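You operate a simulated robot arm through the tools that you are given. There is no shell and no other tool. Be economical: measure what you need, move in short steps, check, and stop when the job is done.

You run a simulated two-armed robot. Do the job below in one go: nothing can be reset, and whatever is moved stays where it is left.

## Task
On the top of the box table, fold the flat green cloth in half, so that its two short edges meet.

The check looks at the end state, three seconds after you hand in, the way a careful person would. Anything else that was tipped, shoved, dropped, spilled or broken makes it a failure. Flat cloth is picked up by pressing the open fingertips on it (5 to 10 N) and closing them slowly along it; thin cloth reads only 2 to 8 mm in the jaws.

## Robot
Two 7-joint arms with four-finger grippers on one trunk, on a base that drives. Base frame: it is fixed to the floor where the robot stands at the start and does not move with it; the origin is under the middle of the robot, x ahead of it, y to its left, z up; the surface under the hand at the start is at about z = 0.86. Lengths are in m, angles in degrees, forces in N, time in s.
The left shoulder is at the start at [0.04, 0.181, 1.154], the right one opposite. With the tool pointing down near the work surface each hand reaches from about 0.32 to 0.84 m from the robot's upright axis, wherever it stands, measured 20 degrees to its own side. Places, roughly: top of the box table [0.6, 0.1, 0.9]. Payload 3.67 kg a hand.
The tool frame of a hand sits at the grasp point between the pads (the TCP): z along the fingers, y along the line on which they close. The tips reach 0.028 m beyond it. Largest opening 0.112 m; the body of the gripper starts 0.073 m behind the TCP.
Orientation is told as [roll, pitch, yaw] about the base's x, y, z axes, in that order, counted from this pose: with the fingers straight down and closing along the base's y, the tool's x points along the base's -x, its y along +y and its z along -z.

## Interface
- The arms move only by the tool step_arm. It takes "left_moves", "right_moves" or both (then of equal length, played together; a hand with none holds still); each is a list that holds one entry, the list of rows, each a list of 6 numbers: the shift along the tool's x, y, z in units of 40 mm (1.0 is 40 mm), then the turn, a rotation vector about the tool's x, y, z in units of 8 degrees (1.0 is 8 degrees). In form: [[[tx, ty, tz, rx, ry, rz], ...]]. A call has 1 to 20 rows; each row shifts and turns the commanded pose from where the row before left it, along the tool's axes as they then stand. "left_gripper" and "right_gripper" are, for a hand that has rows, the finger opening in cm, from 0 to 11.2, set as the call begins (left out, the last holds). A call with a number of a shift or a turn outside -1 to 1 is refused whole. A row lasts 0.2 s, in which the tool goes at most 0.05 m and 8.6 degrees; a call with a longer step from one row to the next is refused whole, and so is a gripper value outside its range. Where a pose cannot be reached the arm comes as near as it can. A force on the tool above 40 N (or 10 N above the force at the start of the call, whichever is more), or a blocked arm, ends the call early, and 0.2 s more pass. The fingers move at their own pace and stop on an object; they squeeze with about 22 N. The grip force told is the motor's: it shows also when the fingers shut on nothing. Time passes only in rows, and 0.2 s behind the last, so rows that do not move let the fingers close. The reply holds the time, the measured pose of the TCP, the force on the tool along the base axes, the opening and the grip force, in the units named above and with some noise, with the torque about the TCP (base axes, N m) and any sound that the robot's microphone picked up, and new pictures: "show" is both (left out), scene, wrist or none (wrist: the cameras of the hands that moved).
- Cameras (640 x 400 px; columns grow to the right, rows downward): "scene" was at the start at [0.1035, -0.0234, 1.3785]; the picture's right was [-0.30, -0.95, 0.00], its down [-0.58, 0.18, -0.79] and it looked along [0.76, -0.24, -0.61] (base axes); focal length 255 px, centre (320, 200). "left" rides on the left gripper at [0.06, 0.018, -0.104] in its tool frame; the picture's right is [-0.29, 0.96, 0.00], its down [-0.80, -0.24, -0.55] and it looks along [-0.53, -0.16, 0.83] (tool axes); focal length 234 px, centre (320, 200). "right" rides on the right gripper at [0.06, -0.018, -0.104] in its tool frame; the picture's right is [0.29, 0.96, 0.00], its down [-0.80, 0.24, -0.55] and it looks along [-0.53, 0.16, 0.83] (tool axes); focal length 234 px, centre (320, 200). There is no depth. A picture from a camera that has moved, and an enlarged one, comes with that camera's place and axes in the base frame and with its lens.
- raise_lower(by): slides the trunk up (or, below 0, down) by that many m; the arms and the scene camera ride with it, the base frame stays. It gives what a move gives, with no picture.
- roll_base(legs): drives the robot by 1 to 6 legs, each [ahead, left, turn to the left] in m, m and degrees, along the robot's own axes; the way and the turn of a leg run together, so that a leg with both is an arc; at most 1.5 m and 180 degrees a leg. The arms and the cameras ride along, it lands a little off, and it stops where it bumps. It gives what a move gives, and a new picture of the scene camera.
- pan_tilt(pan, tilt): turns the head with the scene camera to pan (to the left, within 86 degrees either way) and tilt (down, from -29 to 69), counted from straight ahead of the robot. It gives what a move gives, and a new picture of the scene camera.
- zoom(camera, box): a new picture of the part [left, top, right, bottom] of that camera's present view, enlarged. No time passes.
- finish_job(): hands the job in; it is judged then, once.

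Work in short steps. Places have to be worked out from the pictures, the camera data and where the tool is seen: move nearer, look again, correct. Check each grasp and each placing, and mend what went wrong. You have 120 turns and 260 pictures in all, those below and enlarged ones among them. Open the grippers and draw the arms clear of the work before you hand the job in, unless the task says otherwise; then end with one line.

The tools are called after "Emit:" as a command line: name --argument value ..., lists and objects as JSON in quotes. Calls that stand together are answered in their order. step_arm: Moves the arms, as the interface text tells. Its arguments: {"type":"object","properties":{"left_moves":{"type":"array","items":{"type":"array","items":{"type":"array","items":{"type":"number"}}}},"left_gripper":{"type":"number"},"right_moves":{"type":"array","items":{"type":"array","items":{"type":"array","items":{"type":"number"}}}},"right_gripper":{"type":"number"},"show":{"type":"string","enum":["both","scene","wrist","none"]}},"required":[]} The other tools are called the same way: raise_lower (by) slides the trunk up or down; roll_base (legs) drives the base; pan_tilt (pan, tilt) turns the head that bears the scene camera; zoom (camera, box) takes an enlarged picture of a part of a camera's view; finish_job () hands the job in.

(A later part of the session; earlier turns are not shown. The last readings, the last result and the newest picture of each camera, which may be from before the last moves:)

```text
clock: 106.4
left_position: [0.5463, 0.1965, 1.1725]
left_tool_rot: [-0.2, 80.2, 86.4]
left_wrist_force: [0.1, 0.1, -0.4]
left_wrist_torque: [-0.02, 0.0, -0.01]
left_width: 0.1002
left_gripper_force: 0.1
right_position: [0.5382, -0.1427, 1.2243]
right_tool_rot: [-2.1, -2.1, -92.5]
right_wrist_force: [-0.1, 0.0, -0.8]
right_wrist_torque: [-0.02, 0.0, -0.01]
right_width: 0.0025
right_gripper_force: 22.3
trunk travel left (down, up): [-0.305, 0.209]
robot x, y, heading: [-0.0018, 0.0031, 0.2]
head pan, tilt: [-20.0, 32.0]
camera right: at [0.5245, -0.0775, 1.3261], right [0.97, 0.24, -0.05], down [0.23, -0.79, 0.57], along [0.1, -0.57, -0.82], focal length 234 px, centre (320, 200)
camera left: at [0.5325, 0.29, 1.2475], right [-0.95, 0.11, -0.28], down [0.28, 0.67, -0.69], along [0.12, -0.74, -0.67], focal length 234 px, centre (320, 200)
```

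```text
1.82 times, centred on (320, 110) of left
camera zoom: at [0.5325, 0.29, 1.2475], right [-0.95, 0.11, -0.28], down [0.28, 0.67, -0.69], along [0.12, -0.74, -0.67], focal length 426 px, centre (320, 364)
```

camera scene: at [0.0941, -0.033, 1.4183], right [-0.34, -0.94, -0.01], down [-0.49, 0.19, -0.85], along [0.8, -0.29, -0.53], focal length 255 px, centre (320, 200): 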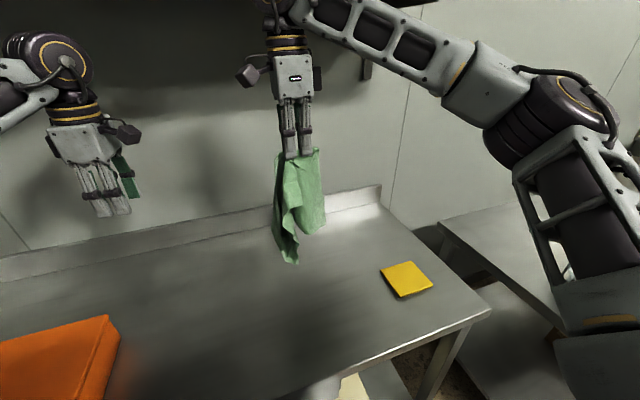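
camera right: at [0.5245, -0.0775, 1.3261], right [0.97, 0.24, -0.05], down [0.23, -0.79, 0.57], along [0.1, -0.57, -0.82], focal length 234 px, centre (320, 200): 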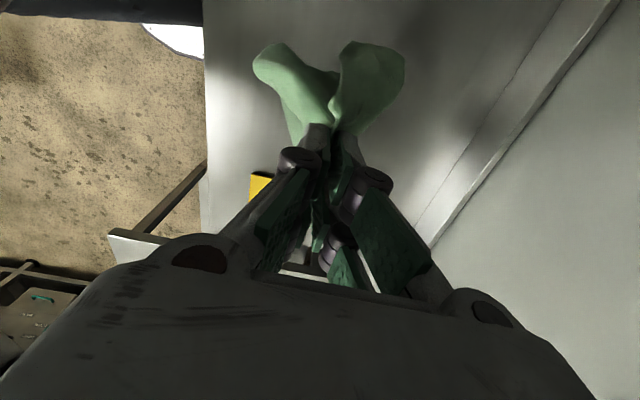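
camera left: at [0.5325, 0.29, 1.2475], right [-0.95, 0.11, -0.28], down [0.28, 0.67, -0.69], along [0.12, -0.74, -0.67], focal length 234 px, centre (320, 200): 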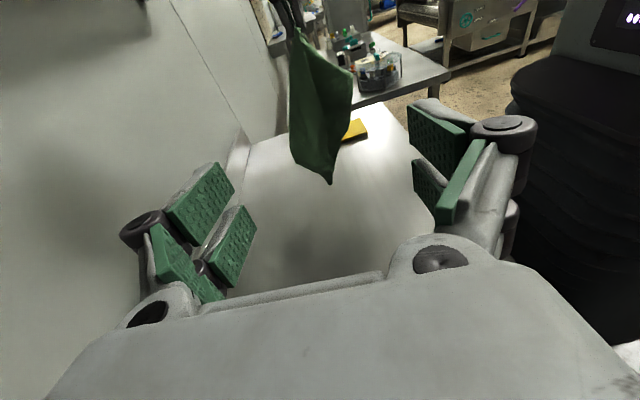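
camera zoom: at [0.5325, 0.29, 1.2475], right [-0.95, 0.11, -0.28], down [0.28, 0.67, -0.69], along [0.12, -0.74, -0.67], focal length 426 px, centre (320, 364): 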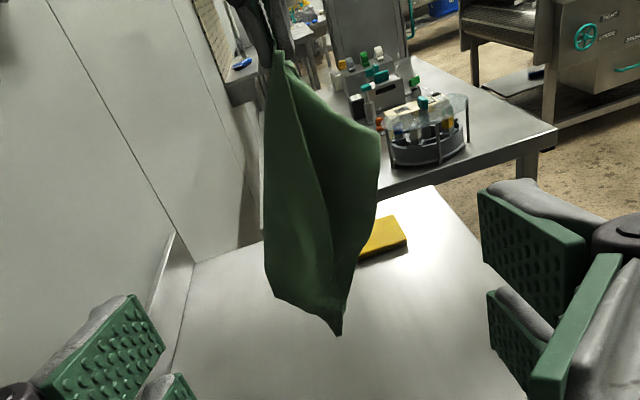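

The lowest hanging point E is at about (.564,-.111,.919), which must be a true cloth corner. I'll approach it with the left hand, first forward, then down.

Emit:
step_arm --left_moves '[[[0, -0.17, 0.9, 0, 0, 0], [0, -0.17, 0.9, 0, 0, 0], [0, -0.17, 0.9, 0, 0, 0], [0, -0.17, 0.9, 0, 0, 0], [0, -0.17, 0.9, 0, 0, 0], [-0.91, 0, 0, 0, 0, 0], [-0.91, 0, 0, 0, 0, 0], [-0.91, 0, 0, 0, 0, 0], [-0.91, 0, 0, 0, 0, 0], [-0.91, 0, 0, 0, 0, 0]]]' --left_gripper 6 --show "both"

```text
clock: 108.6
left_position: [0.5627, 0.0489, 0.9808]
left_tool_rot: [-10.6, 79.4, 76.7]
left_wrist_force: [-0.9, 0.2, 0.7]
left_wrist_torque: [0.03, -0.01, 0.0]
left_width: 0.0603
left_gripper_force: 0.0
right_position: [0.5222, -0.1476, 1.2329]
right_tool_rot: [-1.3, -1.7, -92.3]
right_wrist_force: [-1.4, 0.5, 0.0]
right_wrist_torque: [-0.05, -0.08, 0.01]
right_width: 0.0028
right_gripper_force: 22.1
trunk travel left (down, up): [-0.305, 0.209]
robot x, y, heading: [-0.0053, 0.0022, 0.3]
head pan, tilt: [-20.0, 32.0]
camera scene: at [0.0837, -0.0331, 1.4188], right [-0.34, -0.94, -0.01], down [-0.49, 0.18, -0.85], along [0.8, -0.28, -0.52], focal length 255 px, centre (320, 200)
camera left: at [0.5464, 0.141, 1.0559], right [-0.94, 0.1, -0.32], down [0.3, 0.67, -0.67], along [0.14, -0.73, -0.67], focal length 234 px, centre (320, 200)
```

scene: 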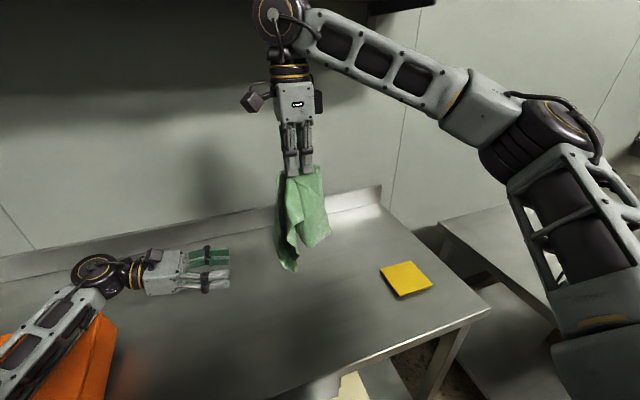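
left: 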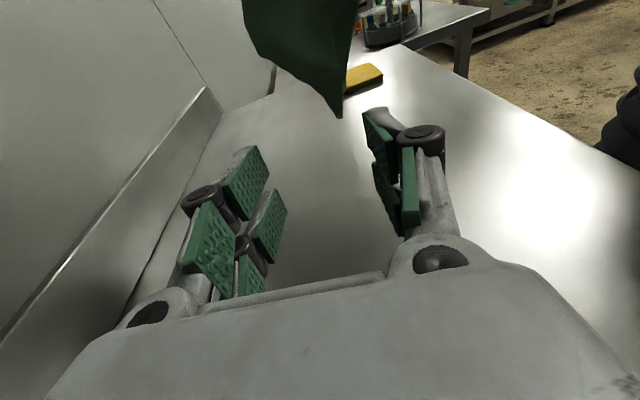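

The camera shifted, so the left forearm may be touching the table or the box. I'll back the left arm up immediately.

Emit:
step_arm --left_moves '[[[0.7, 0, 0, 0, 0, 0], [0.7, 0, 0, 0, 0, 0], [0.7, 0, 0, 0, 0, 0], [0.7, 0, 0, 0, 0, 0]]]' --show "scene"

Emit:
zoom --camera "scene" --box '[0, 220, 200, 400]'

```text
clock: 109.6
left_position: [0.571, 0.0302, 1.071]
left_tool_rot: [0.8, 79.9, 87.3]
left_wrist_force: [1.5, -0.2, 0.4]
left_wrist_torque: [-0.02, -0.03, -0.02]
left_width: 0.06
left_gripper_force: 0.0
right_position: [0.5376, -0.1422, 1.2238]
right_tool_rot: [-2.1, -2.1, -92.5]
right_wrist_force: [0.1, -0.3, 0.3]
right_wrist_torque: [0.0, 0.03, 0.04]
right_width: 0.0027
right_gripper_force: 21.6
trunk travel left (down, up): [-0.305, 0.209]
robot x, y, heading: [-0.0015, 0.0001, 0.3]
head pan, tilt: [-20.0, 32.0]
camera scene: at [0.1021, -0.0262, 1.4159], right [-0.34, -0.94, 0.0], down [-0.5, 0.18, -0.85], along [0.8, -0.29, -0.53], focal length 255 px, centre (320, 200)
```

scene: 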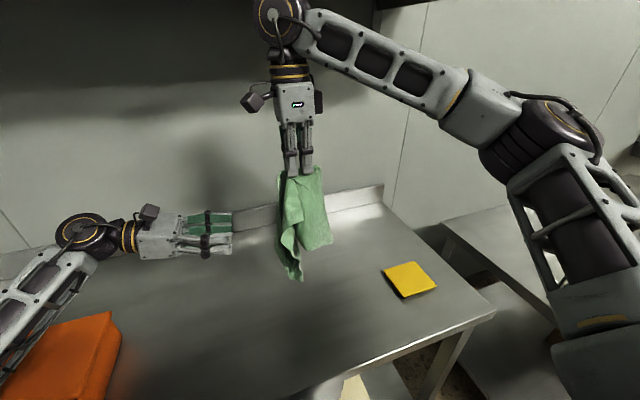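

```text
2.22 times, centred on (100, 310) of scene
camera zoom: at [0.1021, -0.0262, 1.4159], right [-0.34, -0.94, 0.0], down [-0.5, 0.18, -0.85], along [0.8, -0.29, -0.53], focal length 566 px, centre (809, -44)
```

zoom: 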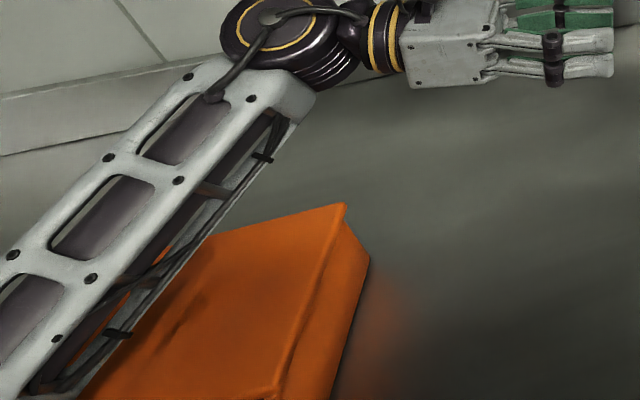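

The box hasn't moved and the robot is back at rest. I'll use a milder left tilt (-45°), which keeps the forearm well above the box, and approach corner E diagonally.

Emit:
step_arm --left_moves '[[[0, 0, 0, 0, -1, 0], [0, 0, 0, 0, -1, 0], [0, 0, 0, 0, -1, 0], [0, 0, 0, 0, -1, 0], [0, 0, 0, 0, -0.4, 0], [0, 0, 0.75, 0, 0, 0], [0, 0, 0.75, 0, 0, 0], [0, 0, 0.75, 0, 0, 0], [0, 0, 0.75, 0, 0, 0]]]' --show "both"

Emit:
zoom --camera "scene" --box '[200, 150, 360, 300]'

```text
clock: 111.6
left_position: [0.5668, -0.0555, 0.9848]
left_tool_rot: [0.0, 44.7, 86.6]
left_wrist_force: [0.5, 0.4, -0.9]
left_wrist_torque: [-0.01, 0.02, -0.03]
left_width: 0.0601
left_gripper_force: 0.1
right_position: [0.5386, -0.1424, 1.2242]
right_tool_rot: [-2.1, -2.1, -92.5]
right_wrist_force: [0.8, 0.1, 0.0]
right_wrist_torque: [0.02, -0.02, 0.0]
right_width: 0.0027
right_gripper_force: 21.8
trunk travel left (down, up): [-0.305, 0.209]
robot x, y, heading: [-0.0048, 0.0012, 0.1]
head pan, tilt: [-20.0, 32.0]
camera scene: at [0.1016, -0.027, 1.416], right [-0.34, -0.94, 0.0], down [-0.5, 0.18, -0.85], along [0.8, -0.29, -0.53], focal length 255 px, centre (320, 200)
camera left: at [0.5487, -0.0243, 1.0998], right [-0.94, 0.26, -0.2], down [0.3, 0.94, -0.17], along [0.15, -0.22, -0.96], focal length 234 px, centre (320, 200)
```

scene: 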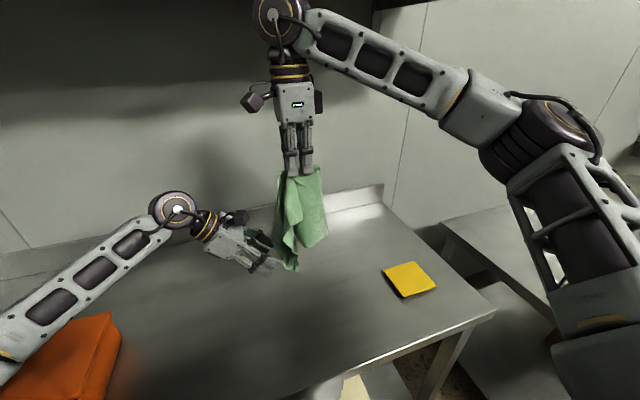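
left: 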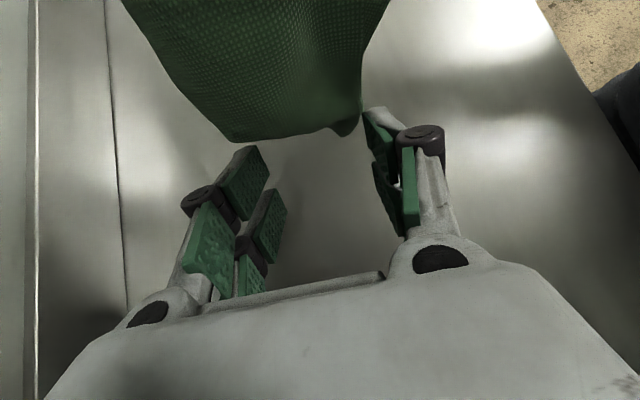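

```text
2.67 times, centred on (280, 225) of scene
camera zoom: at [0.1016, -0.027, 1.416], right [-0.34, -0.94, 0.0], down [-0.5, 0.18, -0.85], along [0.8, -0.29, -0.53], focal length 679 px, centre (427, 133)
```

zoom: 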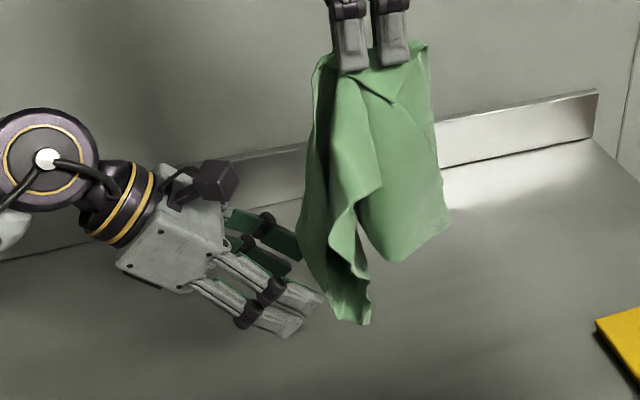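

E now reads about (.539,-.124,.915). I'll advance the left fingers onto it and close.

Emit:
step_arm --left_moves '[[[0, 0.46, 0, 0, 0, 0], [0, 0, 0.7, 0, 0, 0], [0, 0, 0.7, 0, 0, 0], [0, 0, 0.6, 0, 0, 0]]]' --show "wrist"

Emit:
step_arm --left_moves '[[[0, 0, 0, 0, 0, 0], [0, 0, 0, 0, 0, 0], [0, 0, 0, 0, 0, 0], [0, 0, 0, 0, 0, 0]]]' --left_gripper 0 --show "wrist"

Emit:
zoom --camera "scene" --box '[200, 150, 360, 300]'

```text
clock: 112.6
left_position: [0.544, -0.1109, 0.9295]
left_tool_rot: [0.0, 44.6, 86.7]
left_wrist_force: [0.1, 0.4, -0.6]
left_wrist_torque: [-0.02, 0.0, 0.0]
left_width: 0.0601
left_gripper_force: 0.0
right_position: [0.5373, -0.1432, 1.2249]
right_tool_rot: [-2.1, -2.2, -92.4]
right_wrist_force: [0.1, 0.1, 0.3]
right_wrist_torque: [-0.06, 0.0, 0.01]
right_width: 0.0028
right_gripper_force: 21.9
trunk travel left (down, up): [-0.305, 0.209]
robot x, y, heading: [-0.0021, 0.0036, 0.1]
head pan, tilt: [-20.0, 32.0]
camera left: at [0.5267, -0.079, 1.0434], right [-0.94, 0.26, -0.2], down [0.29, 0.94, -0.17], along [0.15, -0.22, -0.97], focal length 234 px, centre (320, 200)
```

left: 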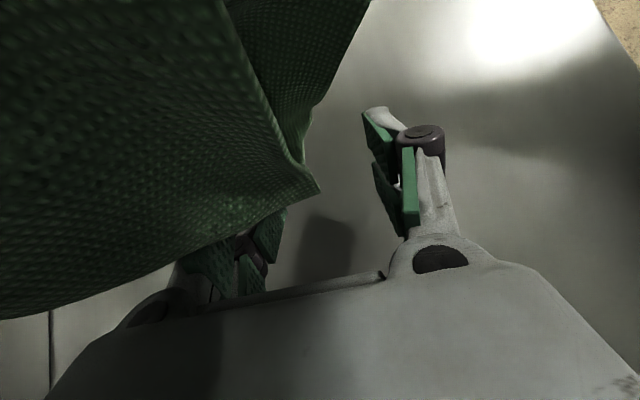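

```text
clock: 113.6
left_position: [0.5445, -0.111, 0.9294]
left_tool_rot: [0.0, 44.7, 86.6]
left_wrist_force: [-0.4, 0.9, -0.6]
left_wrist_torque: [0.03, 0.0, 0.01]
left_width: 0.0015
left_gripper_force: 21.8
right_position: [0.5376, -0.142, 1.2237]
right_tool_rot: [-2.1, -2.1, -92.4]
right_wrist_force: [-0.1, 0.0, -0.7]
right_wrist_torque: [-0.02, -0.02, 0.04]
right_width: 0.0026
right_gripper_force: 22.2
trunk travel left (down, up): [-0.305, 0.209]
robot x, y, heading: [-0.006, 0.0016, 0.2]
head pan, tilt: [-20.0, 32.0]
camera left: at [0.5265, -0.0789, 1.0439], right [-0.94, 0.26, -0.2], down [0.3, 0.94, -0.17], along [0.15, -0.22, -0.96], focal length 234 px, centre (320, 200)
```

left: 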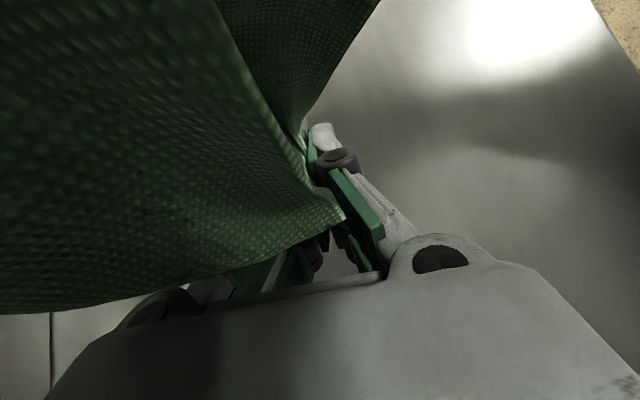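

```text
2.67 times, centred on (280, 225) of scene
camera zoom: at [0.1011, -0.0263, 1.4161], right [-0.34, -0.94, 0.0], down [-0.5, 0.18, -0.85], along [0.8, -0.29, -0.53], focal length 679 px, centre (427, 133)
```

zoom: 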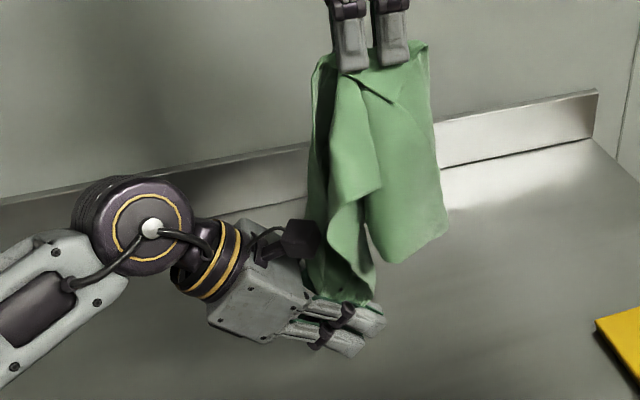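

The left hand has corner E (tip visible, single sheet). I'll draw it back up-left to stretch the cloth between the hands and read its shape.

Emit:
step_arm --left_moves '[[[0, 0, -0.8, 0, 0, 0], [0, 0, -0.8, 0, 0, 0], [0, 0, -0.8, 0, 0, 0], [0.2, 0, -0.8, 0, 0, 0], [0.2, 0, -0.8, 0, 0, 0], [0.2, 0, -0.8, 0, 0, 0], [0.2, 0, -0.8, 0, 0, 0], [0, 0, 0, 0, 0, 0]]]' --show "both"

Emit:
zoom --camera "scene" --box '[160, 110, 360, 290]'

```text
clock: 115.4
left_position: [0.5526, 0.0259, 1.1111]
left_tool_rot: [-0.1, 44.7, 86.6]
left_wrist_force: [0.3, -0.6, -0.2]
left_wrist_torque: [0.02, 0.0, -0.01]
left_width: 0.0015
left_gripper_force: 22.5
right_position: [0.537, -0.1421, 1.2238]
right_tool_rot: [-2.1, -2.1, -92.5]
right_wrist_force: [-0.3, -0.2, -0.3]
right_wrist_torque: [0.02, -0.01, -0.02]
right_width: 0.0027
right_gripper_force: 22.3
trunk travel left (down, up): [-0.305, 0.209]
robot x, y, heading: [-0.0045, 0.0032, 0.1]
head pan, tilt: [-20.0, 32.0]
camera scene: at [0.1013, -0.0264, 1.416], right [-0.34, -0.94, 0.0], down [-0.5, 0.18, -0.85], along [0.8, -0.29, -0.53], focal length 255 px, centre (320, 200)
camera left: at [0.5352, 0.0564, 1.2262], right [-0.94, 0.26, -0.2], down [0.3, 0.94, -0.17], along [0.15, -0.22, -0.96], focal length 234 px, centre (320, 200)
```

scene: 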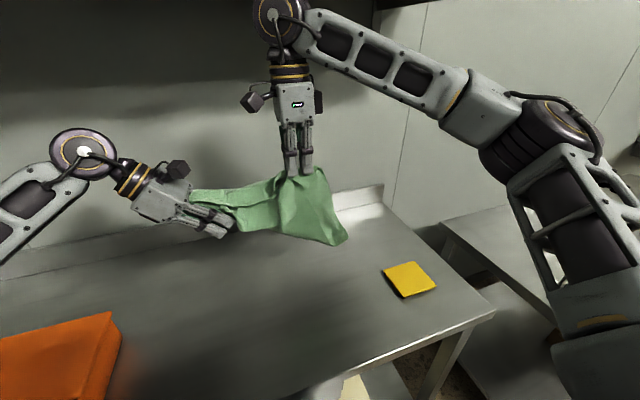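
left: 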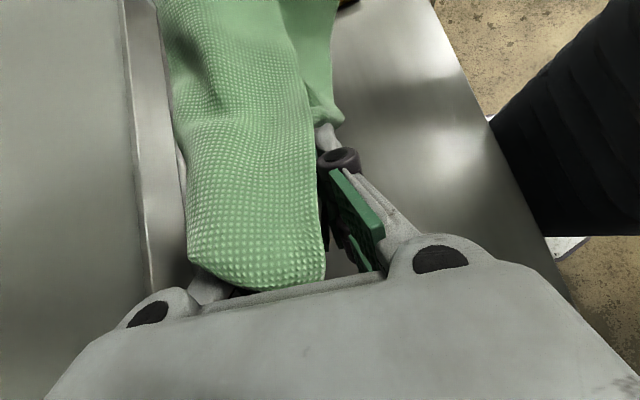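

```text
2.22 times, centred on (260, 200) of scene
camera zoom: at [0.1013, -0.0264, 1.416], right [-0.34, -0.94, 0.0], down [-0.5, 0.18, -0.85], along [0.8, -0.29, -0.53], focal length 566 px, centre (453, 200)
```

zoom: 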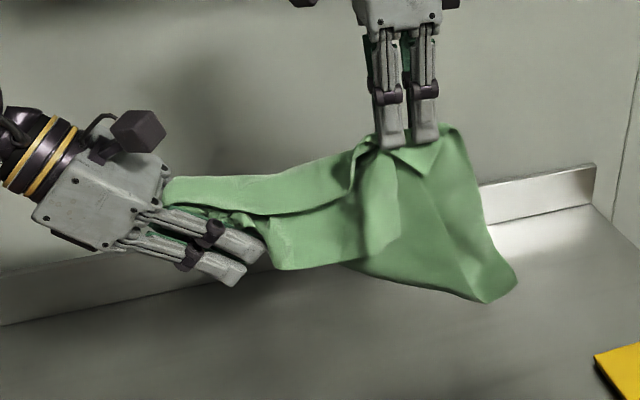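

Still slack, so I'll keep stretching the left hand in +y.

Emit:
step_arm --left_moves '[[[-0.5, 0, -0.6, 0, 0, 0], [-0.5, 0, -0.6, 0, 0, 0], [-0.5, 0, -0.6, 0, 0, 0], [-0.3, 0, -0.4, 0, 0, 0], [0, 0, 0, 0, 0, 0]]]' --show "scene"

Emit:
zoom --camera "scene" --box '[140, 110, 360, 290]'

```text
clock: 116.6
left_position: [0.5589, 0.1374, 1.1228]
left_tool_rot: [-0.1, 44.7, 86.5]
left_wrist_force: [0.4, -2.2, 0.5]
left_wrist_torque: [0.07, -0.01, -0.01]
left_width: 0.0014
left_gripper_force: 22.3
right_position: [0.5374, -0.1427, 1.2245]
right_tool_rot: [-2.1, -2.0, -92.5]
right_wrist_force: [0.0, 1.1, -0.3]
right_wrist_torque: [0.05, 0.01, 0.0]
right_width: 0.0027
right_gripper_force: 21.9
trunk travel left (down, up): [-0.305, 0.209]
robot x, y, heading: [-0.0018, 0.0022, 0.1]
head pan, tilt: [-20.0, 32.0]
camera scene: at [0.1012, -0.0267, 1.4161], right [-0.34, -0.94, 0.0], down [-0.5, 0.18, -0.85], along [0.8, -0.29, -0.53], focal length 255 px, centre (320, 200)
```

scene: 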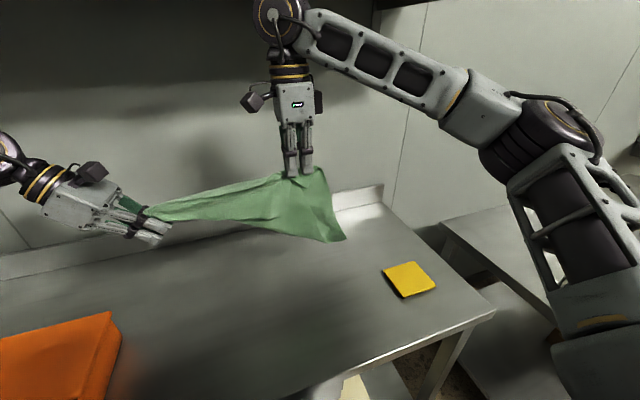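

```text
2.22 times, centred on (250, 200) of scene
camera zoom: at [0.1012, -0.0267, 1.4161], right [-0.34, -0.94, 0.0], down [-0.5, 0.18, -0.85], along [0.8, -0.29, -0.53], focal length 566 px, centre (476, 200)
```

zoom: 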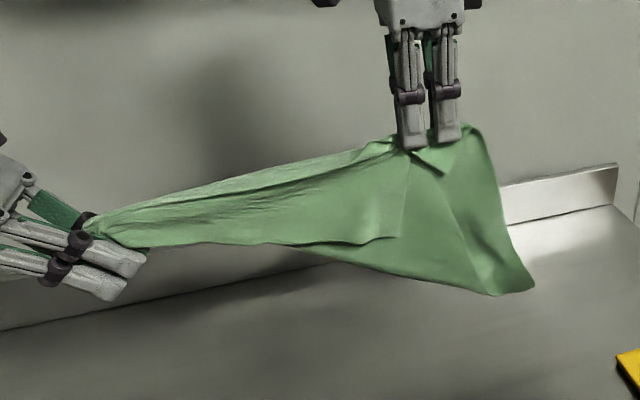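

Taut at 0.28 m. I'll now release the right hand so the cloth hangs from true corner E, and raise the left for a clear view of the other corners.

Emit:
step_arm --left_moves '[[[0, 0, 0, 0, 0, 0], [0, 0, 0, 0, 0, 0], [0.5, 0, -0.5, 0, 0, 0], [0.5, 0, -0.5, 0, 0, 0], [0.5, 0, -0.5, 0, 0, 0], [0.5, 0, 0.5, 0, 0, 0], [0.5, 0, 0.5, 0, 0, 0], [0, 0, 0.5, 0, 0, 0], [0, 0, 0, 0, 0, 0], [0, 0, 0, 0, 0, 0], [0, 0, 0, 0, 0, 0]]]' --right_moves '[[[0, 0, 0, 0, 0, 0], [0, 0, 0, 0, 0, 0], [-0.8, 0, 0, 0, 0, 0], [-0.8, 0, 0, 0, 0, 0], [-0.8, 0, 0.4, 0, 0, 0], [-0.8, 0, 0.4, 0, 0, 0], [0, 0, 0, 0, 1, 0], [0, 0, 0, 0, 1, 0], [0, 0, 0, 0, 1, 0], [0, 0, 0, 0, 1, 0], [0, 0, 0, 0, 1, 0]]]' --right_gripper 6 --show "scene"

Emit:
zoom --camera "scene" --box '[100, 80, 340, 300]'

Emit:
zoom --camera "right" --box '[120, 0, 520, 250]'

```text
clock: 119.0
left_position: [0.5549, 0.0663, 1.193]
left_tool_rot: [0.1, 44.7, 86.6]
left_wrist_force: [-0.1, -0.3, -0.5]
left_wrist_torque: [0.04, -0.01, 0.0]
left_width: 0.0013
left_gripper_force: 21.9
right_position: [0.5303, -0.2729, 1.1967]
right_tool_rot: [-2.6, 38.0, -94.2]
right_wrist_force: [-0.6, -0.3, 0.5]
right_wrist_torque: [0.03, -0.01, -0.03]
right_width: 0.0598
right_gripper_force: 0.0
trunk travel left (down, up): [-0.305, 0.209]
robot x, y, heading: [-0.0049, -0.0006, 0.3]
head pan, tilt: [-20.0, 32.0]
camera scene: at [0.1009, -0.0273, 1.4161], right [-0.34, -0.94, 0.0], down [-0.5, 0.18, -0.85], along [0.8, -0.29, -0.53], focal length 255 px, centre (320, 200)
```

scene: 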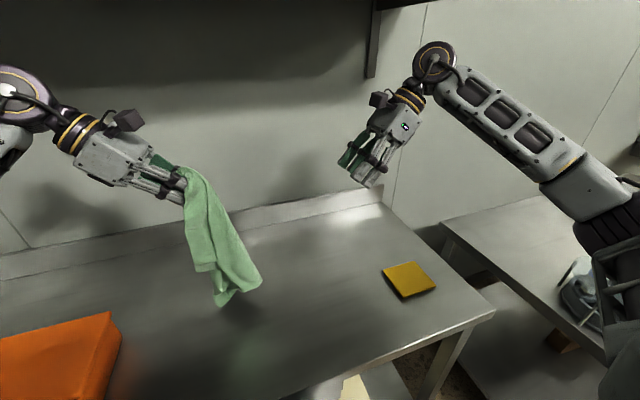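

```text
1.82 times, centred on (220, 190) of scene
camera zoom: at [0.1009, -0.0273, 1.4161], right [-0.34, -0.94, 0.0], down [-0.5, 0.18, -0.85], along [0.8, -0.29, -0.53], focal length 463 px, centre (502, 218)
```

zoom: 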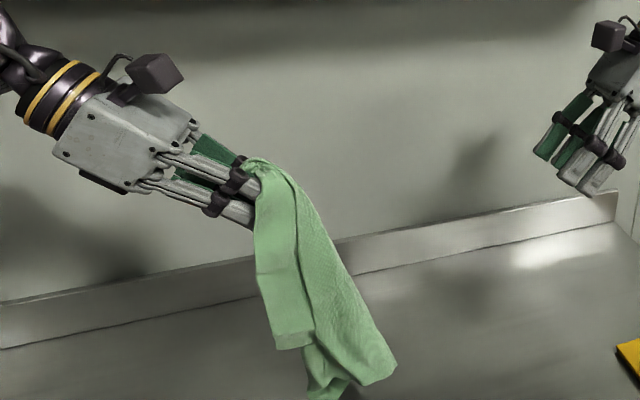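

```text
1.60 times, centred on (320, 125) of right
camera zoom: at [0.5141, -0.2881, 1.3156], right [0.97, 0.18, 0.14], down [0.19, -0.98, -0.06], along [0.13, 0.09, -0.99], focal length 375 px, centre (320, 320)
```

zoom: 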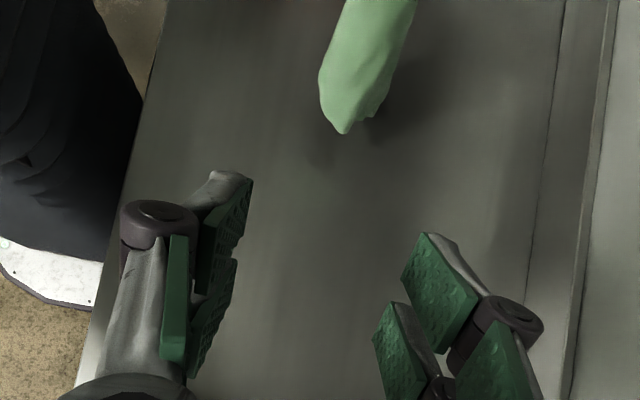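

The cloth is draped over the left gripper and not hanging cleanly. I'll lay it out on the table instead, moving to -y, then lowering while drawing +y, then release it and study it from above.

Emit:
step_arm --left_moves '[[[0.7, 0, 0.7, 0, 0, 0], [0.7, 0, 0.7, 0, 0, 0], [0.7, 0, 0.7, 0, 0, 0], [0, 0, 0, 0, 0, 0], [-0.82, 0, 0.16, 0, 0, 0], [-0.82, 0, 0.16, 0, 0, 0], [-0.82, 0, 0.16, 0, 0, 0], [-0.82, 0, 0.16, 0, 0, 0], [-0.82, 0, 0.16, 0, 0, 0], [-0.82, 0, 0.16, 0, 0, 0], [-0.82, 0, 0.16, 0, 0, 0], [-0.82, 0, 0.16, 0, 0, 0], [-0.7, 0, 0.16, 0, 0, 0], [0, 0, 0, 0, 0, 0]]]' --show "scene"

Emit:
zoom --camera "scene" --box '[120, 200, 340, 340]'

```text
clock: 122.0
left_position: [0.5584, 0.1135, 0.9474]
left_tool_rot: [-0.1, 44.7, 86.7]
left_wrist_force: [-0.7, 0.0, -0.4]
left_wrist_torque: [0.01, -0.02, -0.03]
left_width: 0.0016
left_gripper_force: 21.7
right_position: [0.5293, -0.2715, 1.196]
right_tool_rot: [-2.5, 37.8, -94.2]
right_wrist_force: [-0.3, 0.7, 0.0]
right_wrist_torque: [0.03, -0.03, -0.01]
right_width: 0.06
right_gripper_force: 0.2
trunk travel left (down, up): [-0.305, 0.209]
robot x, y, heading: [-0.0034, 0.0015, 0.2]
head pan, tilt: [-20.0, 32.0]
camera scene: at [0.1009, -0.0267, 1.4161], right [-0.34, -0.94, 0.0], down [-0.5, 0.18, -0.85], along [0.8, -0.29, -0.53], focal length 255 px, centre (320, 200)
```

scene: 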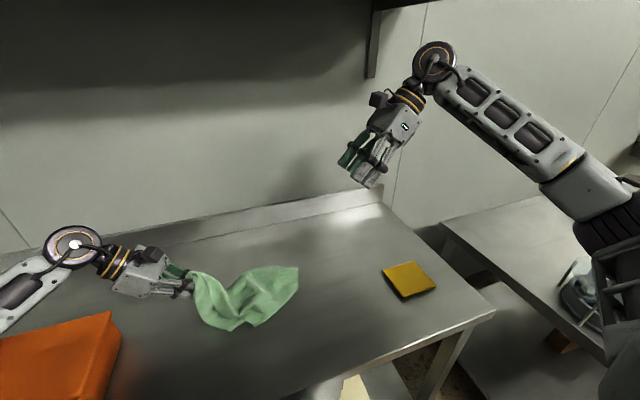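

```text
2.86 times, centred on (230, 270) of scene
camera zoom: at [0.1009, -0.0267, 1.4161], right [-0.34, -0.94, 0.0], down [-0.5, 0.18, -0.85], along [0.8, -0.29, -0.53], focal length 727 px, centre (577, 0)
```

zoom: 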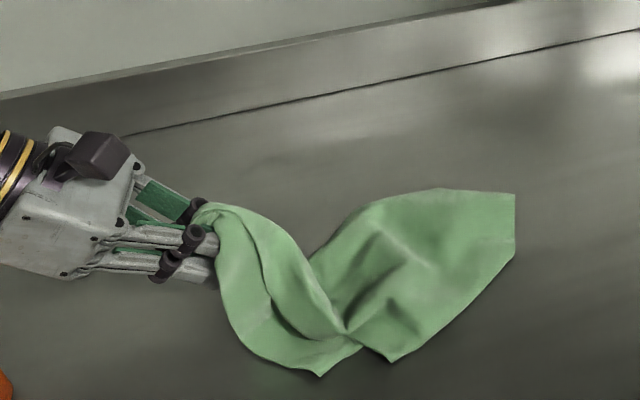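

The right-hand part opened up well. I'll lower a bit more, open, and slide the fingers out backward.

Emit:
step_arm --left_moves '[[[-0.4, 0, 0.4, 0, 0, 0], [0, 0, 0, 0, 0, 0]]]' --show "none"

Emit:
step_arm --left_moves '[[[0, 0, 0, 0, 0, 0], [0, 0, -0.4, 0, 0, 0], [0, 0, -0.8, 0, 0, 0], [0, 0, -0.8, 0, 0, 0], [0, 0, -0.8, 0, 0, 0], [0, 0, -0.8, 0, 0, 0], [0.6, 0, -0.6, 0, 0, 0], [0.8, 0, 0, 0, 0, 0]]]' --left_gripper 2 --show "scene"

Emit:
zoom --camera "scene" --box '[160, 230, 330, 350]'

```text
clock: 122.6
left_position: [0.5578, 0.1139, 0.9243]
left_tool_rot: [-0.1, 44.8, 86.7]
left_wrist_force: [-0.5, 0.6, 0.1]
left_wrist_torque: [0.02, 0.0, 0.02]
left_width: 0.0014
left_gripper_force: 22.4
right_position: [0.5303, -0.2722, 1.1956]
right_tool_rot: [-2.7, 37.9, -94.0]
right_wrist_force: [-0.1, -0.7, -0.5]
right_wrist_torque: [-0.01, 0.01, 0.01]
right_width: 0.0599
right_gripper_force: 0.1
trunk travel left (down, up): [-0.305, 0.209]
robot x, y, heading: [-0.0007, -0.0031, 0.1]
head pan, tilt: [-20.0, 32.0]
```

```text
clock: 124.4
left_position: [0.5628, 0.1911, 1.0865]
left_tool_rot: [0.0, 44.7, 86.7]
left_wrist_force: [-0.5, 0.0, -0.5]
left_wrist_torque: [0.03, -0.01, 0.0]
left_width: 0.0201
left_gripper_force: 0.0
right_position: [0.529, -0.2717, 1.1944]
right_tool_rot: [-2.5, 37.9, -94.2]
right_wrist_force: [0.7, 0.1, 0.3]
right_wrist_torque: [0.0, -0.01, 0.02]
right_width: 0.0599
right_gripper_force: 0.1
trunk travel left (down, up): [-0.305, 0.209]
robot x, y, heading: [0.0011, 0.002, 0.2]
head pan, tilt: [-20.0, 32.0]
camera scene: at [0.1012, -0.0273, 1.416], right [-0.34, -0.94, 0.0], down [-0.5, 0.18, -0.85], along [0.8, -0.29, -0.53], focal length 255 px, centre (320, 200)
```

scene: 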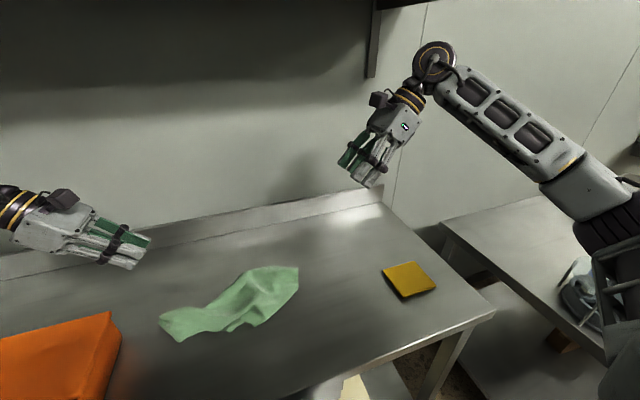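

```text
3.33 times, centred on (245, 290) of scene
camera zoom: at [0.1012, -0.0273, 1.416], right [-0.34, -0.94, 0.0], down [-0.5, 0.18, -0.85], along [0.8, -0.29, -0.53], focal length 849 px, centre (570, -100)
```

zoom: 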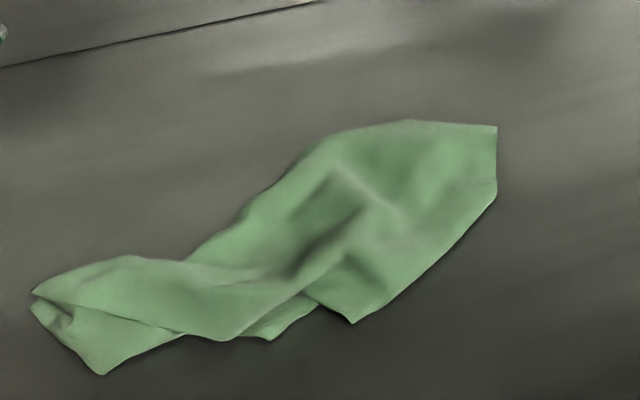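

The cloth is now a long strip from (.57,.205) to (.61,-.145). I'll view both ends closely with the wrist cameras.

Emit:
step_arm --right_moves '[[[0, 0, 0, 0, -1, 0], [0, 0, 0, 0, -1, 0], [0, 0, 0, 0, -1, 0], [0, 0, 0, 0, -1, 0], [0, 0, 0, 0.3, -0.75, 0], [0.4, 0.6, 0.8, 0, 0, 0], [0.4, 0.6, 0.8, 0, 0, 0], [0.4, 0, 0.5, 0, 0, 0]]]' --left_moves '[[[0, 0, 0, 0, 0, 0], [0, 0, 0, 0, 0, 0], [0, 0, 0, 0, 0, 0], [0, 0, 0, 0, 0, 0], [0, 0, 0, 0, 0, 0], [0, 0, 0, 0, 0, 0], [0, 0, 0, 0, 0, 0], [0, 0, 0, 0, 0, 0]]]' --show "none"

Emit:
zoom --camera "right" --box '[120, 0, 520, 250]'

Emit:
zoom --camera "left" --box '[120, 0, 520, 250]'

```text
clock: 126.2
left_position: [0.5616, 0.1921, 1.0855]
left_tool_rot: [0.0, 44.6, 86.6]
left_wrist_force: [-0.2, 0.4, 0.1]
left_wrist_torque: [-0.02, 0.04, -0.03]
left_width: 0.0199
left_gripper_force: 0.1
right_position: [0.5734, -0.2234, 1.1098]
right_tool_rot: [-4.5, -0.2, -92.5]
right_wrist_force: [0.4, 0.5, -0.2]
right_wrist_torque: [0.0, -0.06, -0.04]
right_width: 0.0601
right_gripper_force: 0.0
trunk travel left (down, up): [-0.305, 0.209]
robot x, y, heading: [-0.0011, -0.0015, -0.0]
head pan, tilt: [-20.0, 32.0]
```

```text
1.60 times, centred on (320, 125) of right
camera zoom: at [0.5644, -0.1634, 1.2141], right [0.97, 0.25, -0.07], down [0.25, -0.81, 0.54], along [0.07, -0.54, -0.84], focal length 375 px, centre (320, 320)
```

zoom: 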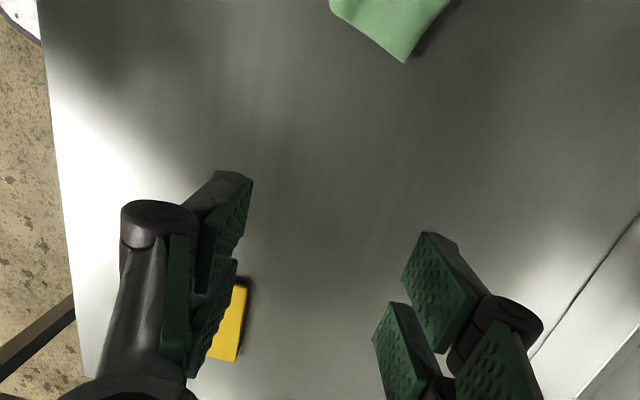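

```text
1.60 times, centred on (320, 125) of left
camera zoom: at [0.5438, 0.224, 1.1991], right [-0.94, 0.26, -0.2], down [0.3, 0.94, -0.17], along [0.15, -0.22, -0.96], focal length 375 px, centre (320, 320)
```

zoom: 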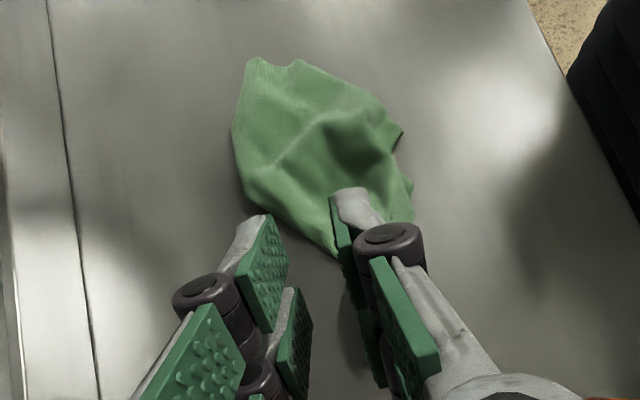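

I'll tilt the right hand so its camera looks straight down over the whole cloth.

Emit:
step_arm --right_moves '[[[0, 0, 0, -0.5, 1, 0], [0, 0, 0, 0, 1, 0], [0, 0, 0, 0, 1, 0], [0, 0, 0, 0, 1, 0], [0, 0, 0, 0, 1, 0], [0.9, 0, -0.1, 0, 0, 0], [0.9, 0, -0.1, 0, 0, 0]]]' --left_moves '[[[0, 0, -0.8, 0, 0, 0], [0, 0, -0.8, 0, 0, 0], [0, 0, -0.5, 0, 0, 0], [0, 0, 0, 0, 0, 0], [0, 0, 0, 0, 0, 0], [0, 0, 0, 0, 0, 0], [0, 0, 0, 0, 0, 0]]]' --show "none"

Emit:
zoom --camera "right" --box '[160, 0, 480, 200]'

```text
refused: row 1 steps farther than a row can; nothing moved
```

```text
2.00 times, centred on (320, 100) of right
camera zoom: at [0.5644, -0.1634, 1.2141], right [0.97, 0.25, -0.07], down [0.25, -0.81, 0.54], along [0.07, -0.54, -0.84], focal length 468 px, centre (320, 400)
```

zoom: 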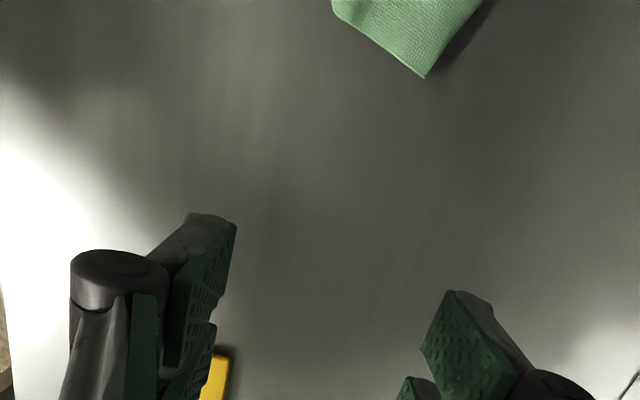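

The combined turn was too large for one row; I'll repeat with smaller rows.

Emit:
step_arm --right_moves '[[[0, 0, 0, -0.5, 0, 0], [0, 0, 0, 0, 1, 0], [0, 0, 0, 0, 1, 0], [0, 0, 0, 0, 1, 0], [0, 0, 0, 0, 1, 0], [0, 0, 0, 0, 1, 0], [0.9, 0, -0.1, 0, 0, 0], [0.9, 0, -0.1, 0, 0, 0]]]' --left_moves '[[[0, 0, -0.8, 0, 0, 0], [0, 0, -0.8, 0, 0, 0], [0, 0, -0.5, 0, 0, 0], [0, 0, 0, 0, 0, 0], [0, 0, 0, 0, 0, 0], [0, 0, 0, 0, 0, 0], [0, 0, 0, 0, 0, 0], [0, 0, 0, 0, 0, 0]]]' --show "none"

Emit:
zoom --camera "right" --box '[160, 0, 480, 200]'

```text
clock: 128.0
left_position: [0.565, 0.2523, 1.1432]
left_tool_rot: [0.0, 44.8, 86.6]
left_wrist_force: [0.2, 0.3, -0.4]
left_wrist_torque: [-0.02, 0.02, -0.01]
left_width: 0.0201
left_gripper_force: 0.1
right_position: [0.5764, -0.1743, 1.1619]
right_tool_rot: [-0.6, 39.9, -93.0]
right_wrist_force: [-0.7, 0.5, -0.6]
right_wrist_torque: [-0.03, 0.01, 0.01]
right_width: 0.06
right_gripper_force: 0.0
trunk travel left (down, up): [-0.305, 0.209]
robot x, y, heading: [-0.0063, 0.0034, 0.2]
head pan, tilt: [-20.0, 32.0]
```

```text
2.00 times, centred on (320, 100) of right
camera zoom: at [0.5568, -0.1946, 1.2798], right [0.97, 0.18, 0.18], down [0.2, -0.98, -0.09], along [0.16, 0.12, -0.98], focal length 468 px, centre (320, 400)
```

zoom: 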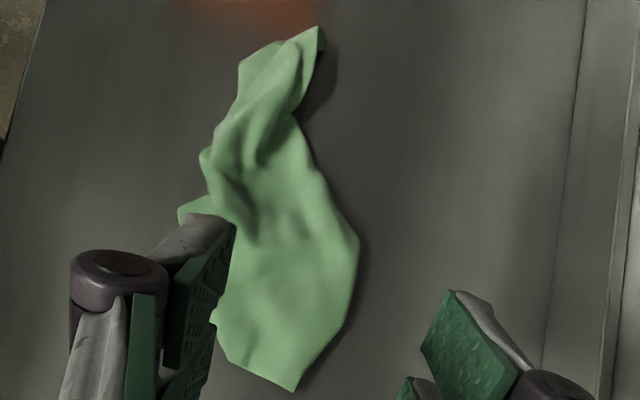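

The overhead view is clear: K1 (.601,-.139) and K2 (.557,.221) are two corners joined by a full long edge, about 0.39 m along the right boundary. I'll pick up both: right hand at (.592,-.119), left at (.549,.203).

Emit:
step_arm --right_moves '[[[0, 0, 0, 0, -0.83, 0], [0, 0, 0, 0, -0.83, 0], [0, 0, 0, 0, -0.83, 0], [0, 0, 0, 0, -0.83, 0], [0, 0, 0, 0, -0.83, 0], [0, 0, 0, 0, -0.83, 0], [0.7, 0.17, 0, 0, 0, 0], [0.7, 0.17, 0, 0, 0, 0], [0, 0, 0.9, 0, 0, 0], [0, 0, 0.9, 0, 0, 0], [0, 0, 0.9, 0, 0, 0], [0, 0, 0.9, 0, 0, 0], [0, 0, 0.9, 0, 0, 0], [0, 0, 0.9, 0, 0, 0], [0, 0, 0.7, 0, 0, 0]]]' --left_moves '[[[0, 0, 0, 0, -0.933, 0], [0, 0, 0, 0, -0.933, 0], [0, 0, 0, 0, -0.933, 0], [0, 0, 0, 0, -0.933, 0], [0, 0, 0, 0, -0.933, 0], [0, 0, 0, 0, -0.933, 0], [0.62, 0.16, 0, 0, 0, 0], [0.62, 0.16, 0, 0, 0, 0], [0, 0, 0.9, 0, 0, 0], [0, 0, 0.9, 0, 0, 0], [0, 0, 0.9, 0, 0, 0], [0, 0, 0.9, 0, 0, 0], [0, 0, 0.9, 0, 0, 0], [0, 0, 0.9, 0, 0, 0], [0, 0, 0.2, 0, 0, 0]]]' --right_gripper 3.2 --left_gripper 4 --show "both"

```text
clock: 131.2
left_position: [0.5488, 0.2021, 0.9174]
left_tool_rot: [-0.1, 0.0, 86.5]
left_wrist_force: [-0.1, 0.0, 0.2]
left_wrist_torque: [0.02, 0.04, -0.01]
left_width: 0.0402
left_gripper_force: 0.0
right_position: [0.5911, -0.1196, 0.917]
right_tool_rot: [-0.5, 0.1, -92.4]
right_wrist_force: [-0.6, -0.3, 0.9]
right_wrist_torque: [0.02, 0.02, 0.0]
right_width: 0.0318
right_gripper_force: 0.1
trunk travel left (down, up): [-0.305, 0.209]
robot x, y, heading: [-0.004, 0.0029, -0.1]
head pan, tilt: [-20.0, 32.0]
camera scene: at [0.1013, -0.0263, 1.4161], right [-0.34, -0.94, 0.0], down [-0.5, 0.18, -0.85], along [0.8, -0.29, -0.53], focal length 255 px, centre (320, 200)
camera right: at [0.5749, -0.0582, 1.0205], right [0.97, 0.25, -0.01], down [0.21, -0.81, 0.55], along [0.13, -0.54, -0.83], focal length 234 px, centre (320, 200)
camera left: at [0.5261, 0.1435, 1.0202], right [-0.94, 0.34, 0.0], down [0.29, 0.78, 0.55], along [0.19, 0.52, -0.83], focal length 234 px, centre (320, 200)
```

scene: 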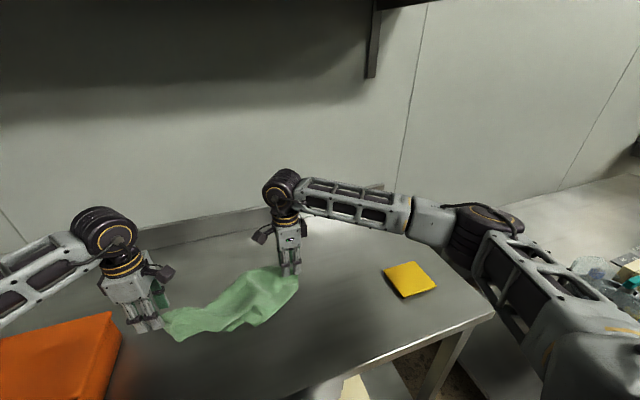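
right: 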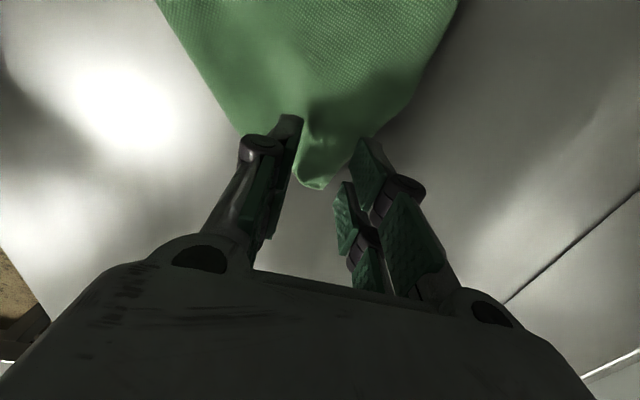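
left: 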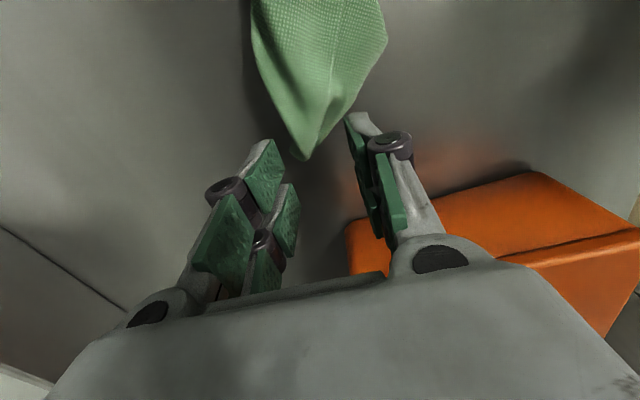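

K2's tip is at about (.559,.20) and K1's at (.589,-.15). I'll nudge the left 18 mm and the right 12 mm toward -y, then lower to near contact.

Emit:
step_arm --right_moves '[[[-0.3, 0, 0, 0, 0, 0], [0, 0, 0.4, 0, 0, 0], [0, 0, 0.2, 0, 0, 0], [0, 0, 0.06, 0, 0, 0], [0, 0, 0.03, 0, 0, 0], [0, 0, 0, 0, 0, 0]]]' --left_moves '[[[0.45, -0.1, 0, 0, 0, 0], [0, 0, 0.4, 0, 0, 0], [0, 0, 0.2, 0, 0, 0], [0, 0, 0.06, 0, 0, 0], [0, 0, 0.03, 0, 0, 0], [0, 0, 0, 0, 0, 0]]]' --show "wrist"

```text
clock: 132.6
left_position: [0.554, 0.1846, 0.8903]
left_tool_rot: [0.0, -0.1, 86.5]
left_wrist_force: [-0.6, 0.0, 0.3]
left_wrist_torque: [0.0, -0.01, 0.0]
left_width: 0.04
left_gripper_force: 0.0
right_position: [0.59, -0.1296, 0.8888]
right_tool_rot: [-0.6, 0.1, -92.5]
right_wrist_force: [0.0, 0.8, 1.5]
right_wrist_torque: [0.04, 0.02, 0.01]
right_width: 0.0323
right_gripper_force: 0.2
trunk travel left (down, up): [-0.305, 0.209]
robot x, y, heading: [-0.0047, 0.0018, 0.4]
head pan, tilt: [-20.0, 32.0]
camera right: at [0.5736, -0.0706, 0.9939], right [0.97, 0.25, -0.01], down [0.21, -0.81, 0.55], along [0.13, -0.54, -0.83], focal length 234 px, centre (320, 200)
camera left: at [0.5296, 0.1254, 0.9936], right [-0.94, 0.34, 0.0], down [0.29, 0.78, 0.55], along [0.19, 0.52, -0.83], focal length 234 px, centre (320, 200)
```

right: 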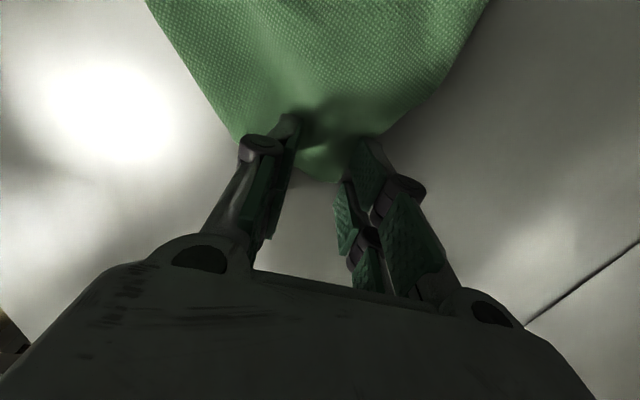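
left: 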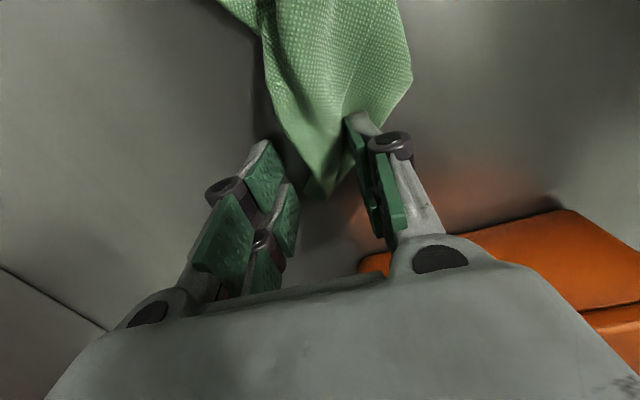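

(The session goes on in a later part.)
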